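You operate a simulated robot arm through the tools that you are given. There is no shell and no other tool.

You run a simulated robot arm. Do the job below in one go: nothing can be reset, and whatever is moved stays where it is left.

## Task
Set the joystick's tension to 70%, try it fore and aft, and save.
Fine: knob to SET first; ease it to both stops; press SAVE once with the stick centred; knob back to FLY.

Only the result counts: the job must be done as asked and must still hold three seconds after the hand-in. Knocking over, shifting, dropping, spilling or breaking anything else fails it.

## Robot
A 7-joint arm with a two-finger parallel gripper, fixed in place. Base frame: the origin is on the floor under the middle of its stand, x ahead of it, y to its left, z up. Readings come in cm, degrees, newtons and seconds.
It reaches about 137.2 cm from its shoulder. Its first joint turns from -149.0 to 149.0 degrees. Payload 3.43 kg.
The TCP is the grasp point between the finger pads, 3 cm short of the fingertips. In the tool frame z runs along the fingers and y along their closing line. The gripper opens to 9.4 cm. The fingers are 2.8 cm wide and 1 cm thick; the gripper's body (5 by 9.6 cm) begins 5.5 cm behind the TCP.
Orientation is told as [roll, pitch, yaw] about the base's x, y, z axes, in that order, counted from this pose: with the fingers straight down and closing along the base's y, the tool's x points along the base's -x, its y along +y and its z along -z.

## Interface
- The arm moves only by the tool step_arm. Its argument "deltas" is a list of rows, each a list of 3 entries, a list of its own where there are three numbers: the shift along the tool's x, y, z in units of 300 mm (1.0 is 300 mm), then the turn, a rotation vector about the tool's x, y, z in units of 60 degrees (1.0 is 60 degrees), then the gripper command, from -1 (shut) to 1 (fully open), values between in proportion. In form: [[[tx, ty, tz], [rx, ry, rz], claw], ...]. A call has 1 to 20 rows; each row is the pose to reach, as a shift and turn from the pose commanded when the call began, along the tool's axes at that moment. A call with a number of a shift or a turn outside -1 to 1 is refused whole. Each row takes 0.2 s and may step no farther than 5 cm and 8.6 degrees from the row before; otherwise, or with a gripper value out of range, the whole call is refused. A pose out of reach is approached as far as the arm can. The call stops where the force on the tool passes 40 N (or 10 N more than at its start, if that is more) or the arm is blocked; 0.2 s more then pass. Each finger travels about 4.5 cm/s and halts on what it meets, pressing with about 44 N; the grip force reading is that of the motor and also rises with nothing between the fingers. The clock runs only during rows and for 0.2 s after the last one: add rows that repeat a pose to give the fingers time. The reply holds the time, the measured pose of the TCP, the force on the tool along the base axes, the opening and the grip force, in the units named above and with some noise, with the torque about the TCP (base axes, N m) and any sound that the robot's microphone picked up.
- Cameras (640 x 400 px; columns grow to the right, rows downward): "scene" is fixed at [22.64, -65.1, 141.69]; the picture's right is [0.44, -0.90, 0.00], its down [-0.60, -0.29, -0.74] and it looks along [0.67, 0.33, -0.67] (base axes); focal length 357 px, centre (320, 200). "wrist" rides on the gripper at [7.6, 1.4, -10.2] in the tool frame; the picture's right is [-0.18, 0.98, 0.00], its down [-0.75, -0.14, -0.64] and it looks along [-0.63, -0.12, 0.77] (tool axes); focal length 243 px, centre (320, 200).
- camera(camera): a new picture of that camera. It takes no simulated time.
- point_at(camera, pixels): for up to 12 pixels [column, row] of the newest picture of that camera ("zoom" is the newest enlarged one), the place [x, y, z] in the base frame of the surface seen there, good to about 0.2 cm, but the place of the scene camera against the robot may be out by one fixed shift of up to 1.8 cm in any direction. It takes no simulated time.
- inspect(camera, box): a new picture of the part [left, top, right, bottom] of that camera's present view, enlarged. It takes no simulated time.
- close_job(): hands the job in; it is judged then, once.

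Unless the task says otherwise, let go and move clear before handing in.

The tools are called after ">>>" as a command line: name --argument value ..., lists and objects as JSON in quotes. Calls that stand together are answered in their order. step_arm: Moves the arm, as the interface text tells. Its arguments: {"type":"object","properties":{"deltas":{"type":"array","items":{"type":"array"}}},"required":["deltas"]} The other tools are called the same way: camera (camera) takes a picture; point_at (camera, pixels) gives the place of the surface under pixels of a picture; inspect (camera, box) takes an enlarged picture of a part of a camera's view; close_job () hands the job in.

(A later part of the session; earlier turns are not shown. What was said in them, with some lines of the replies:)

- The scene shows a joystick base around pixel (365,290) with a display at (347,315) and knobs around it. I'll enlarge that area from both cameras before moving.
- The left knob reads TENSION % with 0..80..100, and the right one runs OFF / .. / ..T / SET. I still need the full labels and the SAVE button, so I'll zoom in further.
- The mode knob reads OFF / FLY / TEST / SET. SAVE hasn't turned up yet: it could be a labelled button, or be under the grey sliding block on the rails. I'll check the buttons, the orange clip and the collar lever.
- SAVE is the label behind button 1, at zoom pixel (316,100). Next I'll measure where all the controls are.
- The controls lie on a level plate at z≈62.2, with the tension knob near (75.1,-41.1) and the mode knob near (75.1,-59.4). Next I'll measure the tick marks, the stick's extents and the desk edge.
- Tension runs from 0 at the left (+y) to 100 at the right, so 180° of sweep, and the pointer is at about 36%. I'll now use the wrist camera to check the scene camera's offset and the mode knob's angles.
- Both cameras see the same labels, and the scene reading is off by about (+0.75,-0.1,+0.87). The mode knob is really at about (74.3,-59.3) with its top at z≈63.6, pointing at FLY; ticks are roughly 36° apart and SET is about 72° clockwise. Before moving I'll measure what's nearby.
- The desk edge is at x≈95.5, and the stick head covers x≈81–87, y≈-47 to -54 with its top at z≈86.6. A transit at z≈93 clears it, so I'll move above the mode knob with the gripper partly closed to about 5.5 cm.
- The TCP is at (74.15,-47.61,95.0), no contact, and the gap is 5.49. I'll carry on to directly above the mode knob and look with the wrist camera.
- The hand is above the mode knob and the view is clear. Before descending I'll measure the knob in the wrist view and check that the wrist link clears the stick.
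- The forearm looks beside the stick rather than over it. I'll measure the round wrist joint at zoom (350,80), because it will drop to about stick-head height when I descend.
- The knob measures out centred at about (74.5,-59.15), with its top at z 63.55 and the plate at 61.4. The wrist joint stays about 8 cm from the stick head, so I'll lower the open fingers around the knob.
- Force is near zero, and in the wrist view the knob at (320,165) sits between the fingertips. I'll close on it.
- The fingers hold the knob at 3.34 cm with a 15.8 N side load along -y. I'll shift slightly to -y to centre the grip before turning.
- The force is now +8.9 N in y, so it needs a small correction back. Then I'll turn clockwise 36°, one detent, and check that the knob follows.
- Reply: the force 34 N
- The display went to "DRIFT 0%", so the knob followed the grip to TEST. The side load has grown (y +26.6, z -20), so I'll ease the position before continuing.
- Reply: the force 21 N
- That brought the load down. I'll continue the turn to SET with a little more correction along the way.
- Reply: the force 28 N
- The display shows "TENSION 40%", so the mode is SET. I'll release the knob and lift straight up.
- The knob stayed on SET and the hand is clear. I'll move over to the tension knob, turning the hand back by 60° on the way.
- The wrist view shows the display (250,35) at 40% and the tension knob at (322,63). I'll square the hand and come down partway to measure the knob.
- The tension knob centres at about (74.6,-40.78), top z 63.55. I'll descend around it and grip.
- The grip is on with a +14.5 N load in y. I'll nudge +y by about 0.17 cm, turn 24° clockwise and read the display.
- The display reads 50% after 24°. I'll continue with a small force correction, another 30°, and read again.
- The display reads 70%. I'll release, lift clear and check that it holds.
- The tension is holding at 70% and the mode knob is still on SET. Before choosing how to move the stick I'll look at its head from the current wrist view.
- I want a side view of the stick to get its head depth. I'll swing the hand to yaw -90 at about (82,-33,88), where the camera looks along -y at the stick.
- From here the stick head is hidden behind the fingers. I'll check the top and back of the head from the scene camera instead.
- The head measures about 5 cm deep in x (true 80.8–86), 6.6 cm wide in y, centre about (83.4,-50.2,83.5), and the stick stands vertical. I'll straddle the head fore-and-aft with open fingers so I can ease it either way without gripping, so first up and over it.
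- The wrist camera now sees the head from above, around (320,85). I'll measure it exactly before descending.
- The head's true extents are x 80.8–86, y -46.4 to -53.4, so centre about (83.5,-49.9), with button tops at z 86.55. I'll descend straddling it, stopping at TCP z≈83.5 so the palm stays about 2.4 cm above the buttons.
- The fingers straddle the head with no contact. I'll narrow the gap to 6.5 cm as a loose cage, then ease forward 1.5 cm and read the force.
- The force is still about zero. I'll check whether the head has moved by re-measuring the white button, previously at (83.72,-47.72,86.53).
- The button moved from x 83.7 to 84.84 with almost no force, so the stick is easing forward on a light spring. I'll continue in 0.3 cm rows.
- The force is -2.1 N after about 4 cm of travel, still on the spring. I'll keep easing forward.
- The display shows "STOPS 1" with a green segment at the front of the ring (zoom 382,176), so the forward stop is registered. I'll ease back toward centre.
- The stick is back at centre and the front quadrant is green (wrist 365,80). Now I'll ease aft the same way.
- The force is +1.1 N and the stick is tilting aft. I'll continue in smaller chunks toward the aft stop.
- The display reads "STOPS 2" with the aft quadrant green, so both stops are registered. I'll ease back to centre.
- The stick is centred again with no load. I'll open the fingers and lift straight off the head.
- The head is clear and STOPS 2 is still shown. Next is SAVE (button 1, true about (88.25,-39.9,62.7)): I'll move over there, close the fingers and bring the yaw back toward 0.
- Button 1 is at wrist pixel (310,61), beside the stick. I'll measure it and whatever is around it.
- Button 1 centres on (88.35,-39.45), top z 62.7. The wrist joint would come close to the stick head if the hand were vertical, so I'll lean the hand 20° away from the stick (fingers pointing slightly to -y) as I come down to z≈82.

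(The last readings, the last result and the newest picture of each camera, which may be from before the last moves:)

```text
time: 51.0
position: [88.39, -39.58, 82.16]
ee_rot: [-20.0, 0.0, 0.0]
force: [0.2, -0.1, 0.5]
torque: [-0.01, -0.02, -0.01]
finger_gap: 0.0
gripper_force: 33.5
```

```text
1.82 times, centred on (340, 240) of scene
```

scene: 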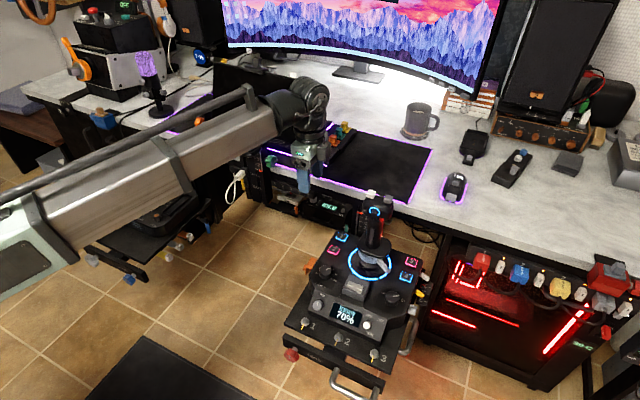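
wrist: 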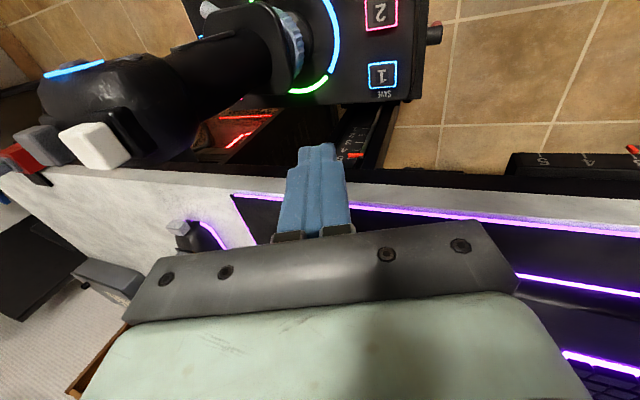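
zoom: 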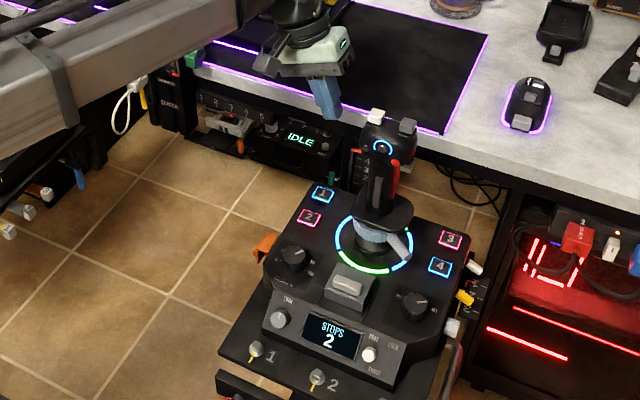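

The hand leans the right way and clears the stick. I'll come straight down to about 1.3 cm above the button and check alignment.

>>> step_arm --deltas '[[[0, 0.048, 0.128], [0, 0, 0], -1], [[0, 0.096, 0.256], [0, 0, 0], -1], [[0, 0.14, 0.373], [0, 0, 0], -1], [[0, 0.165, 0.44], [0, 0, 0], -1], [[0, 0.1755, 0.467], [0, 0, 0], -1], [[0, 0.1755, 0.467], [0, 0, 0], -1]]'

>>> camera --camera "wrist"

>>> inspect --camera "scene" --box '[290, 160, 430, 350]'

>>> inspect --camera "scene" --box '[315, 210, 375, 260]'

```text
time: 52.4
position: [88.38, -39.46, 67.13]
ee_rot: [-20.1, 0.0, 0.0]
force: [0.3, 0.1, -0.2]
torque: [0.02, -0.04, 0.03]
finger_gap: 0.0
gripper_force: 33.5
```

```text
taken
```

wrist: 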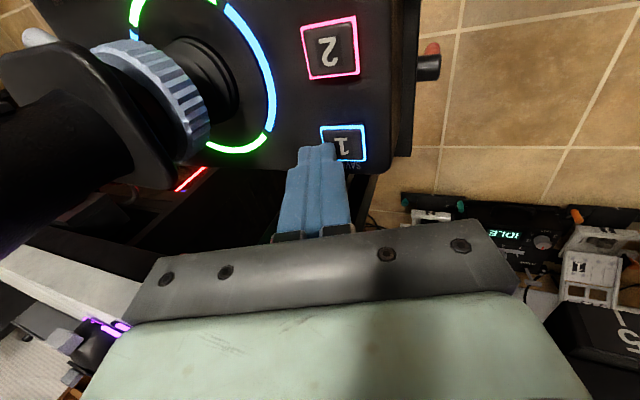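

```text
2.11 times, centred on (360, 255) of scene
```

zoom: 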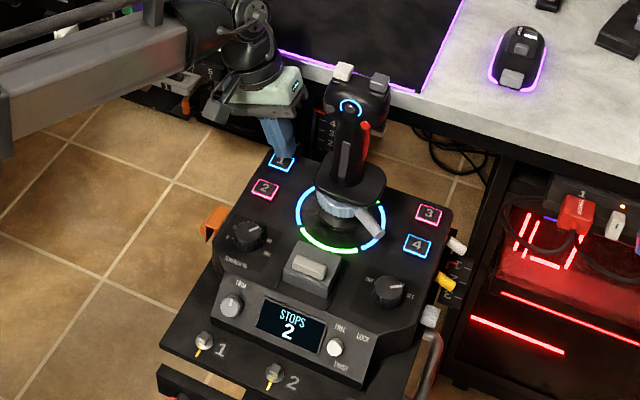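

```text
8.00 times, centred on (345, 235) of scene
```

zoom: 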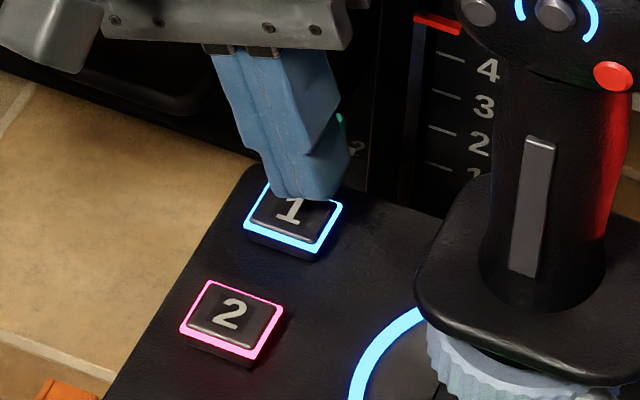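

The fingertip is over button 1, about 1.3 cm up. I'll lower slowly in 1 mm rows until it responds.

>>> step_arm --deltas '[[[0, 0.0057, 0.0157], [0, 0, 0], -1], [[0, 0.0103, 0.0282], [0, 0, 0], -1], [[0, 0.0114, 0.0313], [0, 0, 0], -1], [[0, 0.0125, 0.0344], [0, 0, 0], -1], [[0, 0.0137, 0.0376], [0, 0, 0], -1], [[0, 0.0148, 0.0407], [0, 0, 0], -1], [[0, 0.016, 0.0438], [0, 0, 0], -1]]'

>>> inspect --camera "scene" --box '[290, 210, 400, 340]'

```text
time: 54.0
position: [88.45, -39.34, 65.77]
ee_rot: [-20.0, 0.0, 0.1]
force: [0.4, 0.3, -0.2]
torque: [0.0, -0.01, 0.0]
finger_gap: 0.01
gripper_force: 33.2
```

```text
3.08 times, centred on (345, 275) of scene
```

zoom: 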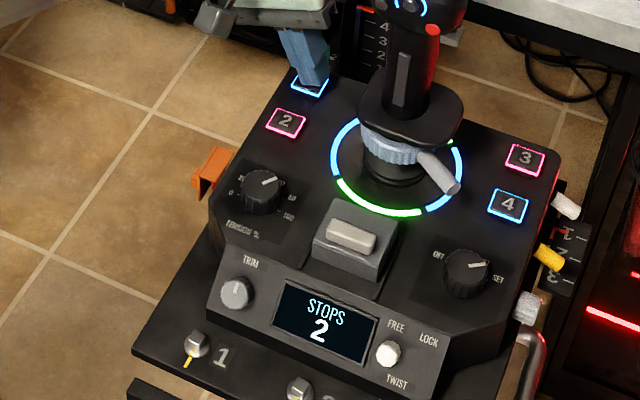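

No contact yet at z 65.77. I'll continue down in 1 mm rows.

>>> step_arm --deltas '[[[0, 0.0011, 0.0031], [0, 0, 0], -1], [[0, 0.0023, 0.0063], [0, 0, 0], -1], [[0, 0.0034, 0.0094], [0, 0, 0], -1]]'

>>> inspect --camera "scene" --box '[290, 210, 400, 340]'

```text
time: 54.8
position: [88.27, -39.25, 65.41]
ee_rot: [-20.1, 0.0, 0.0]
force: [0.9, 0.8, 0.8]
torque: [0.02, 0.0, 0.01]
finger_gap: 0.01
gripper_force: 32.8
```

```text
3.08 times, centred on (345, 275) of scene
```

zoom: 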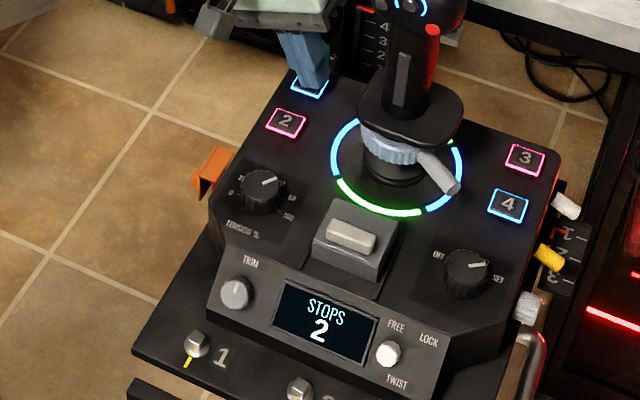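

The z force is about 0.8 N, so contact is beginning. A few more millimetres.

>>> step_arm --deltas '[[[0, 0.0011, 0.0031], [0, 0, 0], -1], [[0, 0.0023, 0.0063], [0, 0, 0], -1]]'

>>> inspect --camera "scene" --box '[290, 210, 400, 340]'

>>> inspect --camera "scene" --box '[315, 210, 375, 260]'

```text
time: 55.4
position: [88.35, -39.39, 65.27]
ee_rot: [-20.0, -0.1, 0.1]
force: [0.5, -0.2, 1.1]
torque: [0.02, -0.01, 0.0]
finger_gap: 0.0
gripper_force: 32.6
heard: click
```

```text
3.08 times, centred on (345, 275) of scene
```

zoom: 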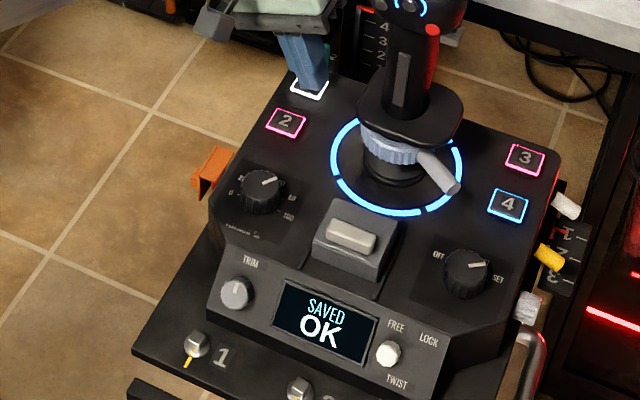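

```text
8.00 times, centred on (345, 235) of scene
```

zoom: 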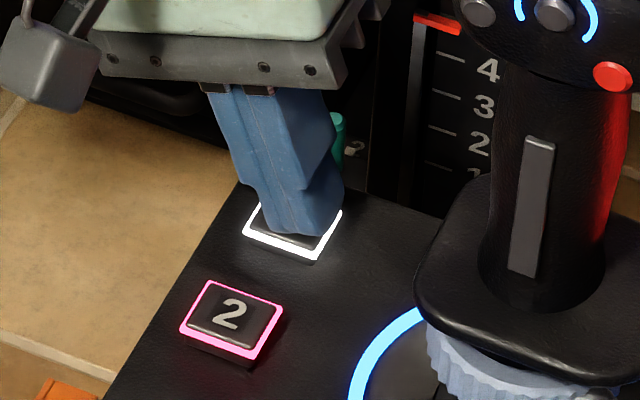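

A click was heard and the display shows "SAVED OK". I'll lift straight off the button.

>>> step_arm --deltas '[[[0, -0.0171, -0.047], [0, 0, 0], -1], [[0, -0.05, -0.137], [0, 0, 0], -1], [[0, -0.095, -0.26], [0, 0, 0], -1], [[0, -0.14, -0.384], [0, 0, 0], -1], [[0, -0.19, -0.52], [0, 0, 0], -1], [[0, -0.24, -0.658], [0, 0, 0], -1], [[0, -0.29, -0.796], [0, 0, 0], -1], [[0, -0.342, -0.939], [0, 0, 0], -1]]'

>>> inspect --camera "scene" --box '[290, 180, 430, 350]'

```text
time: 57.2
position: [88.31, -39.36, 95.5]
ee_rot: [-20.0, 0.0, 0.0]
force: [0.2, 1.1, -0.7]
torque: [0.0, 0.02, 0.0]
finger_gap: 0.0
gripper_force: 33.1
```

```text
2.35 times, centred on (360, 265) of scene
```

zoom: 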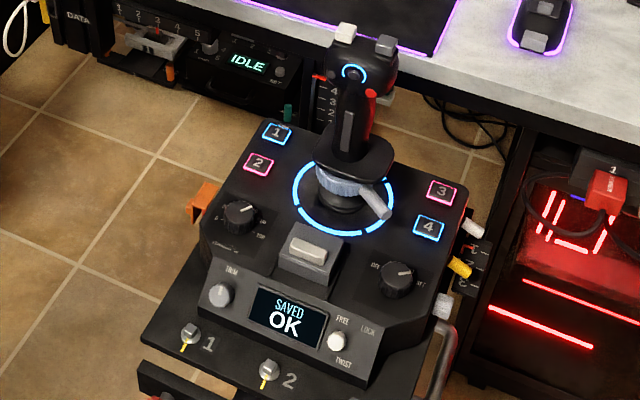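

SAVED OK is still displayed. Now back to the mode knob: I'll straighten the hand, retreat to x≈74.6, then traverse and turn toward yaw -72 so I can bring it counter-clockwise to FLY.

>>> step_arm --deltas '[[[0.11, -0.009, -0.01], [-0.083, 0, 0], -0.5], [[0.23, -0.018, -0.02], [-0.167, 0, 0], 0], [[0.345, -0.027, -0.03], [-0.25, 0, 0], 0.17], [[0.457, -0.036, -0.04], [-0.333, 0, 0], 0.17]]'

>>> step_arm --deltas '[[[0, -0.08, 0], [0, 0, 0.125], 0.17], [[0, -0.16, 0], [0, 0, 0.25], 0.17], [[0, -0.24, 0], [0, 0, 0.375], 0.17], [[0, -0.32, 0], [0, 0, 0.5], 0.17], [[0, -0.4, 0], [0, 0, 0.625], 0.17], [[0, -0.48, 0], [0, 0, 0.75], 0.17], [[0, -0.56, 0], [0, 0, 0.875], 0.17], [[0, -0.64, 0], [0, 0, 1.0], 0.17]]'

>>> camera --camera "wrist"

>>> inspect --camera "scene" --box '[290, 180, 430, 350]'

```text
time: 58.2
position: [74.58, -40.03, 96.74]
ee_rot: [0.0, -0.1, 0.0]
force: [0.5, -0.5, 0.3]
torque: [-0.02, 0.03, -0.01]
finger_gap: 5.51
gripper_force: 0.1
```

```text
time: 60.0
position: [74.67, -59.19, 96.75]
ee_rot: [0.0, 0.0, -60.1]
force: [-0.1, 0.2, 0.0]
torque: [-0.03, 0.0, 0.0]
finger_gap: 5.51
gripper_force: 0.1
```

```text
taken
```

wrist: 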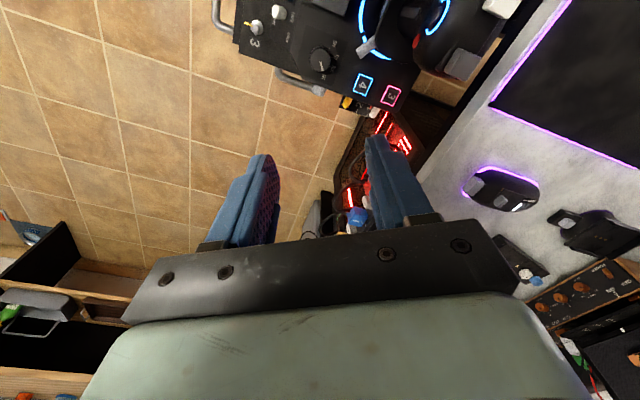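

```text
2.35 times, centred on (360, 265) of scene
```

zoom: 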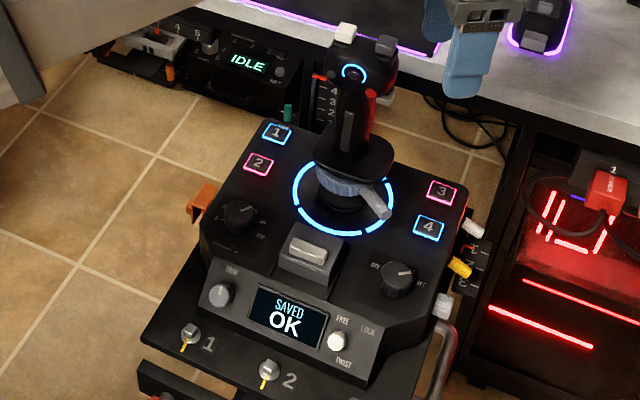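

The hand is above the mode knob at yaw -60 and SAVED OK is still shown. I'll finish the turn to -72 and descend around the knob.

>>> step_arm --deltas '[[[0, 0, 0.12], [0, 0, 0.1], 0.17], [[0, 0, 0.26], [0, 0, 0.2], 0.17], [[0, 0, 0.4], [0, 0, 0.2], 0.17], [[0, 0, 0.55], [0, 0, 0.2], 0.17]]'

>>> camera --camera "wrist"

>>> inspect --camera "wrist" --box '[280, 60, 370, 120]'

```text
time: 61.0
position: [74.8, -59.13, 80.26]
ee_rot: [0.0, 0.0, -71.9]
force: [-0.8, 0.5, 0.0]
torque: [-0.01, -0.01, 0.01]
finger_gap: 5.5
gripper_force: 0.0
```

```text
taken
```

wrist: 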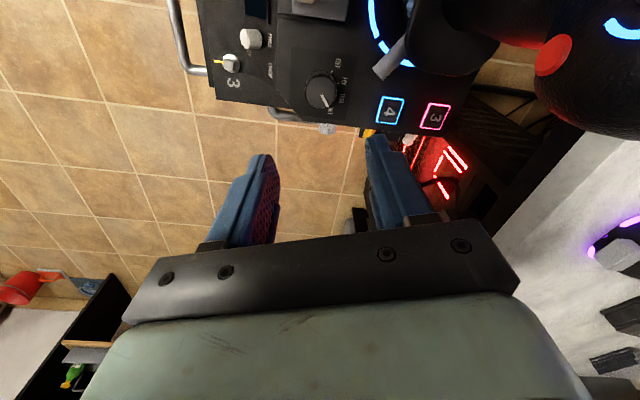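

```text
6.67 times, centred on (325, 90) of wrist
```

zoom: 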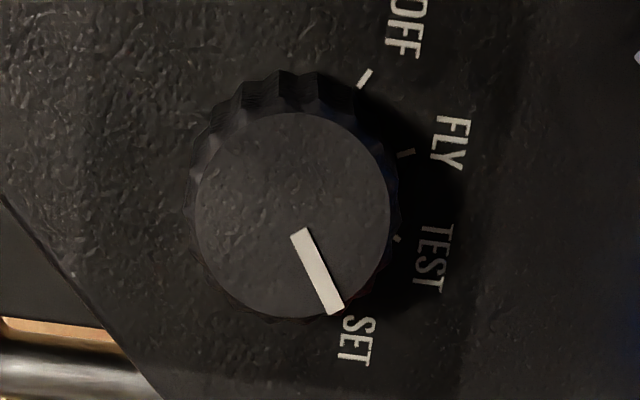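

The pointer is on SET. I'll confirm the knob centre before gripping.

>>> point_at --camera "zoom" --pixels '[[293, 213], [197, 213], [390, 213], [293, 113], [293, 313]]'

```text
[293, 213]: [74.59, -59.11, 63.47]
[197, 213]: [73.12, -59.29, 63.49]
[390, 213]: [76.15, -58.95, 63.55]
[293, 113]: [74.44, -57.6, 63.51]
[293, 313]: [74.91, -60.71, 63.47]
```

>>> step_arm --deltas '[[[0.001, -0.002, 0.12], [0, 0, 0], 0.17], [[0.001, -0.002, 0.24], [0, 0, 0], 0.17], [[0.001, -0.002, 0.36], [0, 0, 0], 0.17], [[0.001, -0.002, 0.44], [0, 0, 0], 0.17], [[0.001, -0.002, 0.48], [0, 0, 0], 0.17], [[0.001, -0.002, 0.508], [0, 0, 0], 0.17], [[0.001, -0.002, 0.508], [0, 0, 0], -0.1], [[0.001, -0.002, 0.508], [0, 0, 0], -0.25], [[0.001, -0.002, 0.508], [0, 0, 0], -0.5], [[0.001, -0.002, 0.508], [0, 0, 0], -0.7], [[0.001, -0.002, 0.508], [0, 0, 0], -0.7]]'

>>> inspect --camera "scene" --box '[290, 200, 450, 350]'

```text
time: 63.4
position: [74.83, -59.12, 65.09]
ee_rot: [0.1, 0.0, -72.1]
force: [6.3, 1.7, -1.8]
torque: [-0.03, -0.23, 0.05]
finger_gap: 3.3
gripper_force: 45.1
```

```text
2.67 times, centred on (370, 275) of scene
```

zoom: 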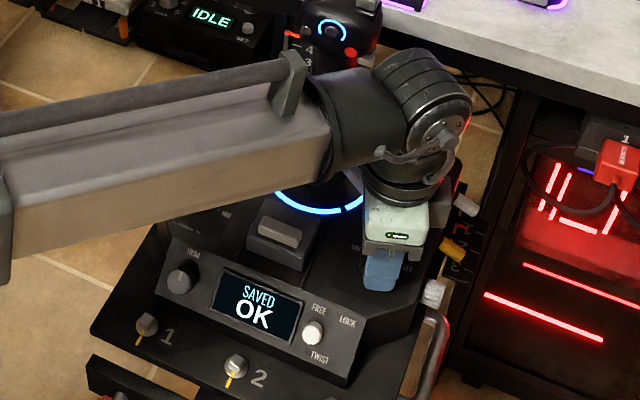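

The knob is gripped with only a small load (6 N). I'll turn counter-clockwise 36° and check.

>>> step_arm --deltas '[[[0, 0.001, 0], [0, 0, -0.1], -0.7], [[0, 0.001, 0], [0, 0, -0.2], -0.7], [[0, 0.001, 0], [0, 0, -0.3], -0.7], [[0, 0.001, 0], [0, 0, -0.4], -0.7], [[0, 0.001, 0], [0, 0, -0.5], -0.7], [[0, 0.001, 0], [0, 0, -0.6], -0.7], [[0, 0.001, 0], [0, 0, -0.6], -0.7]]'

>>> inspect --camera "scene" --box '[290, 200, 450, 350]'

```text
time: 65.0
position: [74.71, -59.13, 65.11]
ee_rot: [0.0, -0.1, -35.9]
force: [16.7, -5.0, 8.7]
torque: [0.07, 0.03, 0.01]
finger_gap: 3.26
gripper_force: 45.3
```

```text
2.67 times, centred on (370, 275) of scene
```

zoom: 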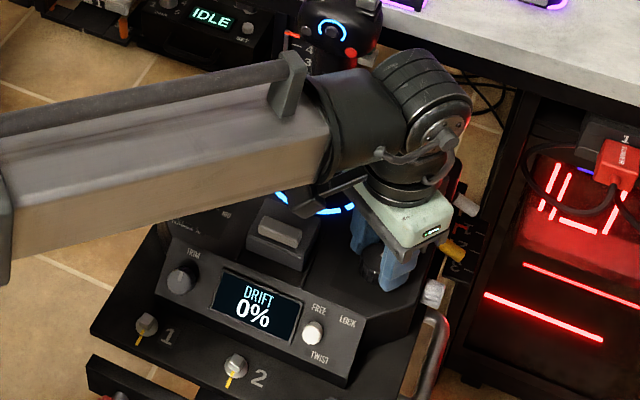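

The display shows DRIFT 0%, which is TEST. I'll ease the load a little and turn the last 36° to FLY.

>>> step_arm --deltas '[[[-0.003, 0.001, 0], [0, 0, -0.05], -0.7], [[-0.004, 0.002, -0.001], [0, 0, -0.15], -0.7], [[-0.004, 0.002, -0.001], [0, 0, -0.25], -0.7], [[-0.004, 0.002, -0.001], [0, 0, -0.35], -0.7], [[-0.004, 0.002, -0.001], [0, 0, -0.45], -0.7], [[-0.004, 0.002, -0.001], [0, 0, -0.53], -0.7], [[-0.004, 0.002, -0.001], [0, 0, -0.6], -0.7], [[-0.004, 0.002, -0.001], [0, 0, -0.6], -0.7]]'

>>> camera --camera "wrist"

>>> inspect --camera "scene" --box '[290, 200, 450, 350]'

```text
time: 66.8
position: [74.66, -59.15, 65.01]
ee_rot: [0.1, 0.0, 0.0]
force: [0.9, -11.3, -0.4]
torque: [-0.36, -0.66, 0.01]
finger_gap: 3.25
gripper_force: 45.2
```

```text
taken
```

wrist: 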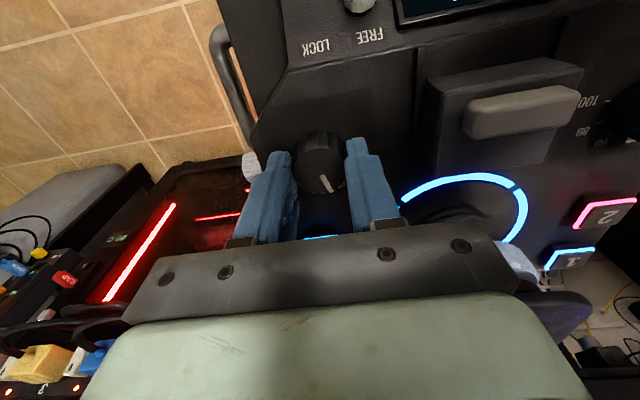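

```text
2.67 times, centred on (370, 275) of scene
```

zoom: 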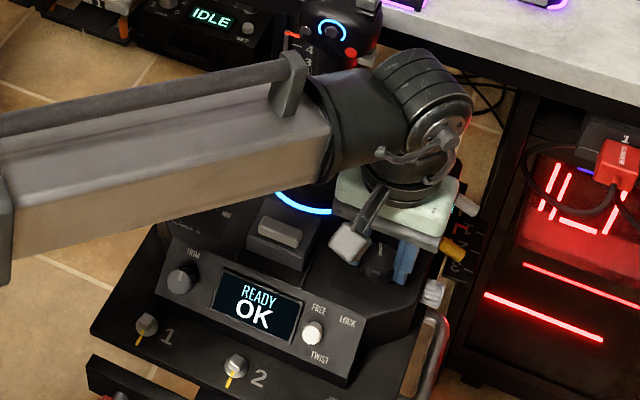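

The display is back to "READY OK", so the knob is at FLY. I'll release and lift straight up.

>>> step_arm --deltas '[[[0, 0, 0], [0, 0, 0], -0.2], [[0, 0, 0], [0, 0, 0], 0.1], [[0, 0, 0], [0, 0, 0], 0.17], [[0, 0, -0.05], [0, 0, 0], 0.17], [[0, 0, -0.15], [0, 0, 0], 0.17], [[0, 0, -0.3], [0, 0, 0], 0.17], [[0, 0, -0.45], [0, 0, 0], 0.17], [[0, 0, -0.6], [0, 0, 0], 0.17], [[0, 0, -0.75], [0, 0, 0], 0.17], [[0, 0, -0.9], [0, 0, 0], 0.17], [[0, 0, -1.0], [0, 0, 0], 0.17]]'

>>> step_arm --deltas '[[[0.02, 0.14, 0], [0, 0, 0], 0.17], [[0.04, 0.28, 0], [0, 0, 0], 0.17], [[0.06, 0.42, 0], [0, 0, 0], 0.17], [[0.08, 0.56, 0], [0, 0, 0], 0.17], [[0.1, 0.7, 0], [0, 0, 0], 0.17], [[0.1, 0.84, 0], [0, 0, 0], 0.17], [[0.1, 0.98, 0], [0, 0, 0], 0.17]]'

>>> camera --camera "scene"

>>> inspect --camera "scene" --box '[290, 180, 430, 350]'

>>> inspect --camera "scene" --box '[372, 275, 422, 310]'

>>> inspect --camera "scene" --box '[300, 255, 350, 290]'

```text
time: 69.2
position: [74.64, -59.02, 95.09]
ee_rot: [0.0, -0.1, 0.0]
force: [1.0, 0.4, -0.4]
torque: [-0.02, 0.01, 0.04]
finger_gap: 5.52
gripper_force: 0.0
```

```text
time: 70.8
position: [71.86, -29.63, 95.22]
ee_rot: [0.0, 0.0, 0.0]
force: [0.0, 0.2, 0.2]
torque: [-0.03, 0.0, 0.02]
finger_gap: 5.49
gripper_force: 0.2
```

```text
taken
```

scene: 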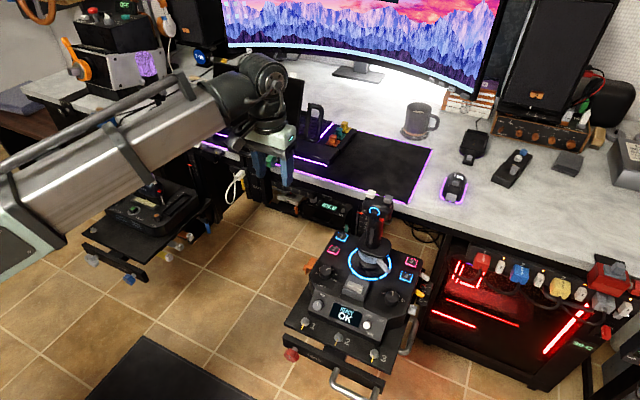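

```text
2.35 times, centred on (360, 265) of scene
```

zoom: 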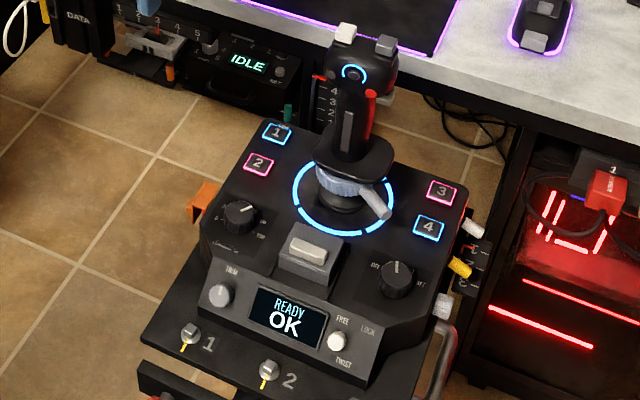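

```text
11.43 times, centred on (397, 292) of scene
```

zoom: 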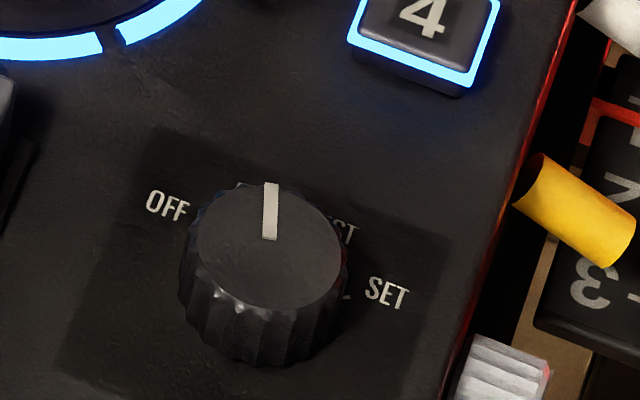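

```text
11.43 times, centred on (325, 272) of scene
```

zoom: 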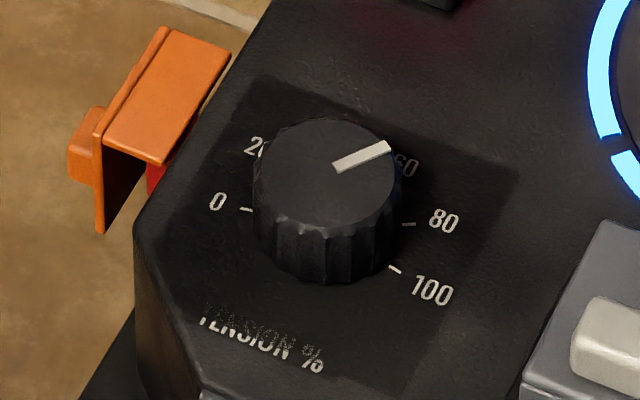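

The display reads READY OK, the mode pointer is back at FLY (zoom 271,212), tension points midway between 60 and 80, and the stick is upright and centred. The arm is clear and everything else is where it was, so I'm handing the job in.

>>> close_job

```text
The job is handed in.
```

The joystick's tension is set to 70% and saved, and the mode knob is back on FLY. The job is handed in; I haven't seen a verdict.

1. **SET:** I turned the mode knob to SET first, and the display showed the tension at 40%.
2. **Tension:** I turned the tension knob up until the display read 70%.
3. **Stops:** I eased the stick to the forward stop, then the aft stop, using very little force. The display counted both as "STOPS 2", and the stick returned to centre.
4. **SAVE:** I pressed SAVE once with the stick centred. There was one click, and the display read "SAVED OK".
5. **FLY:** I turned the mode knob back to FLY, and the display reads "READY OK".

In the last pictures the tension knob was still at 70%, the stick was upright, nothing else had moved, and the arm was clear.
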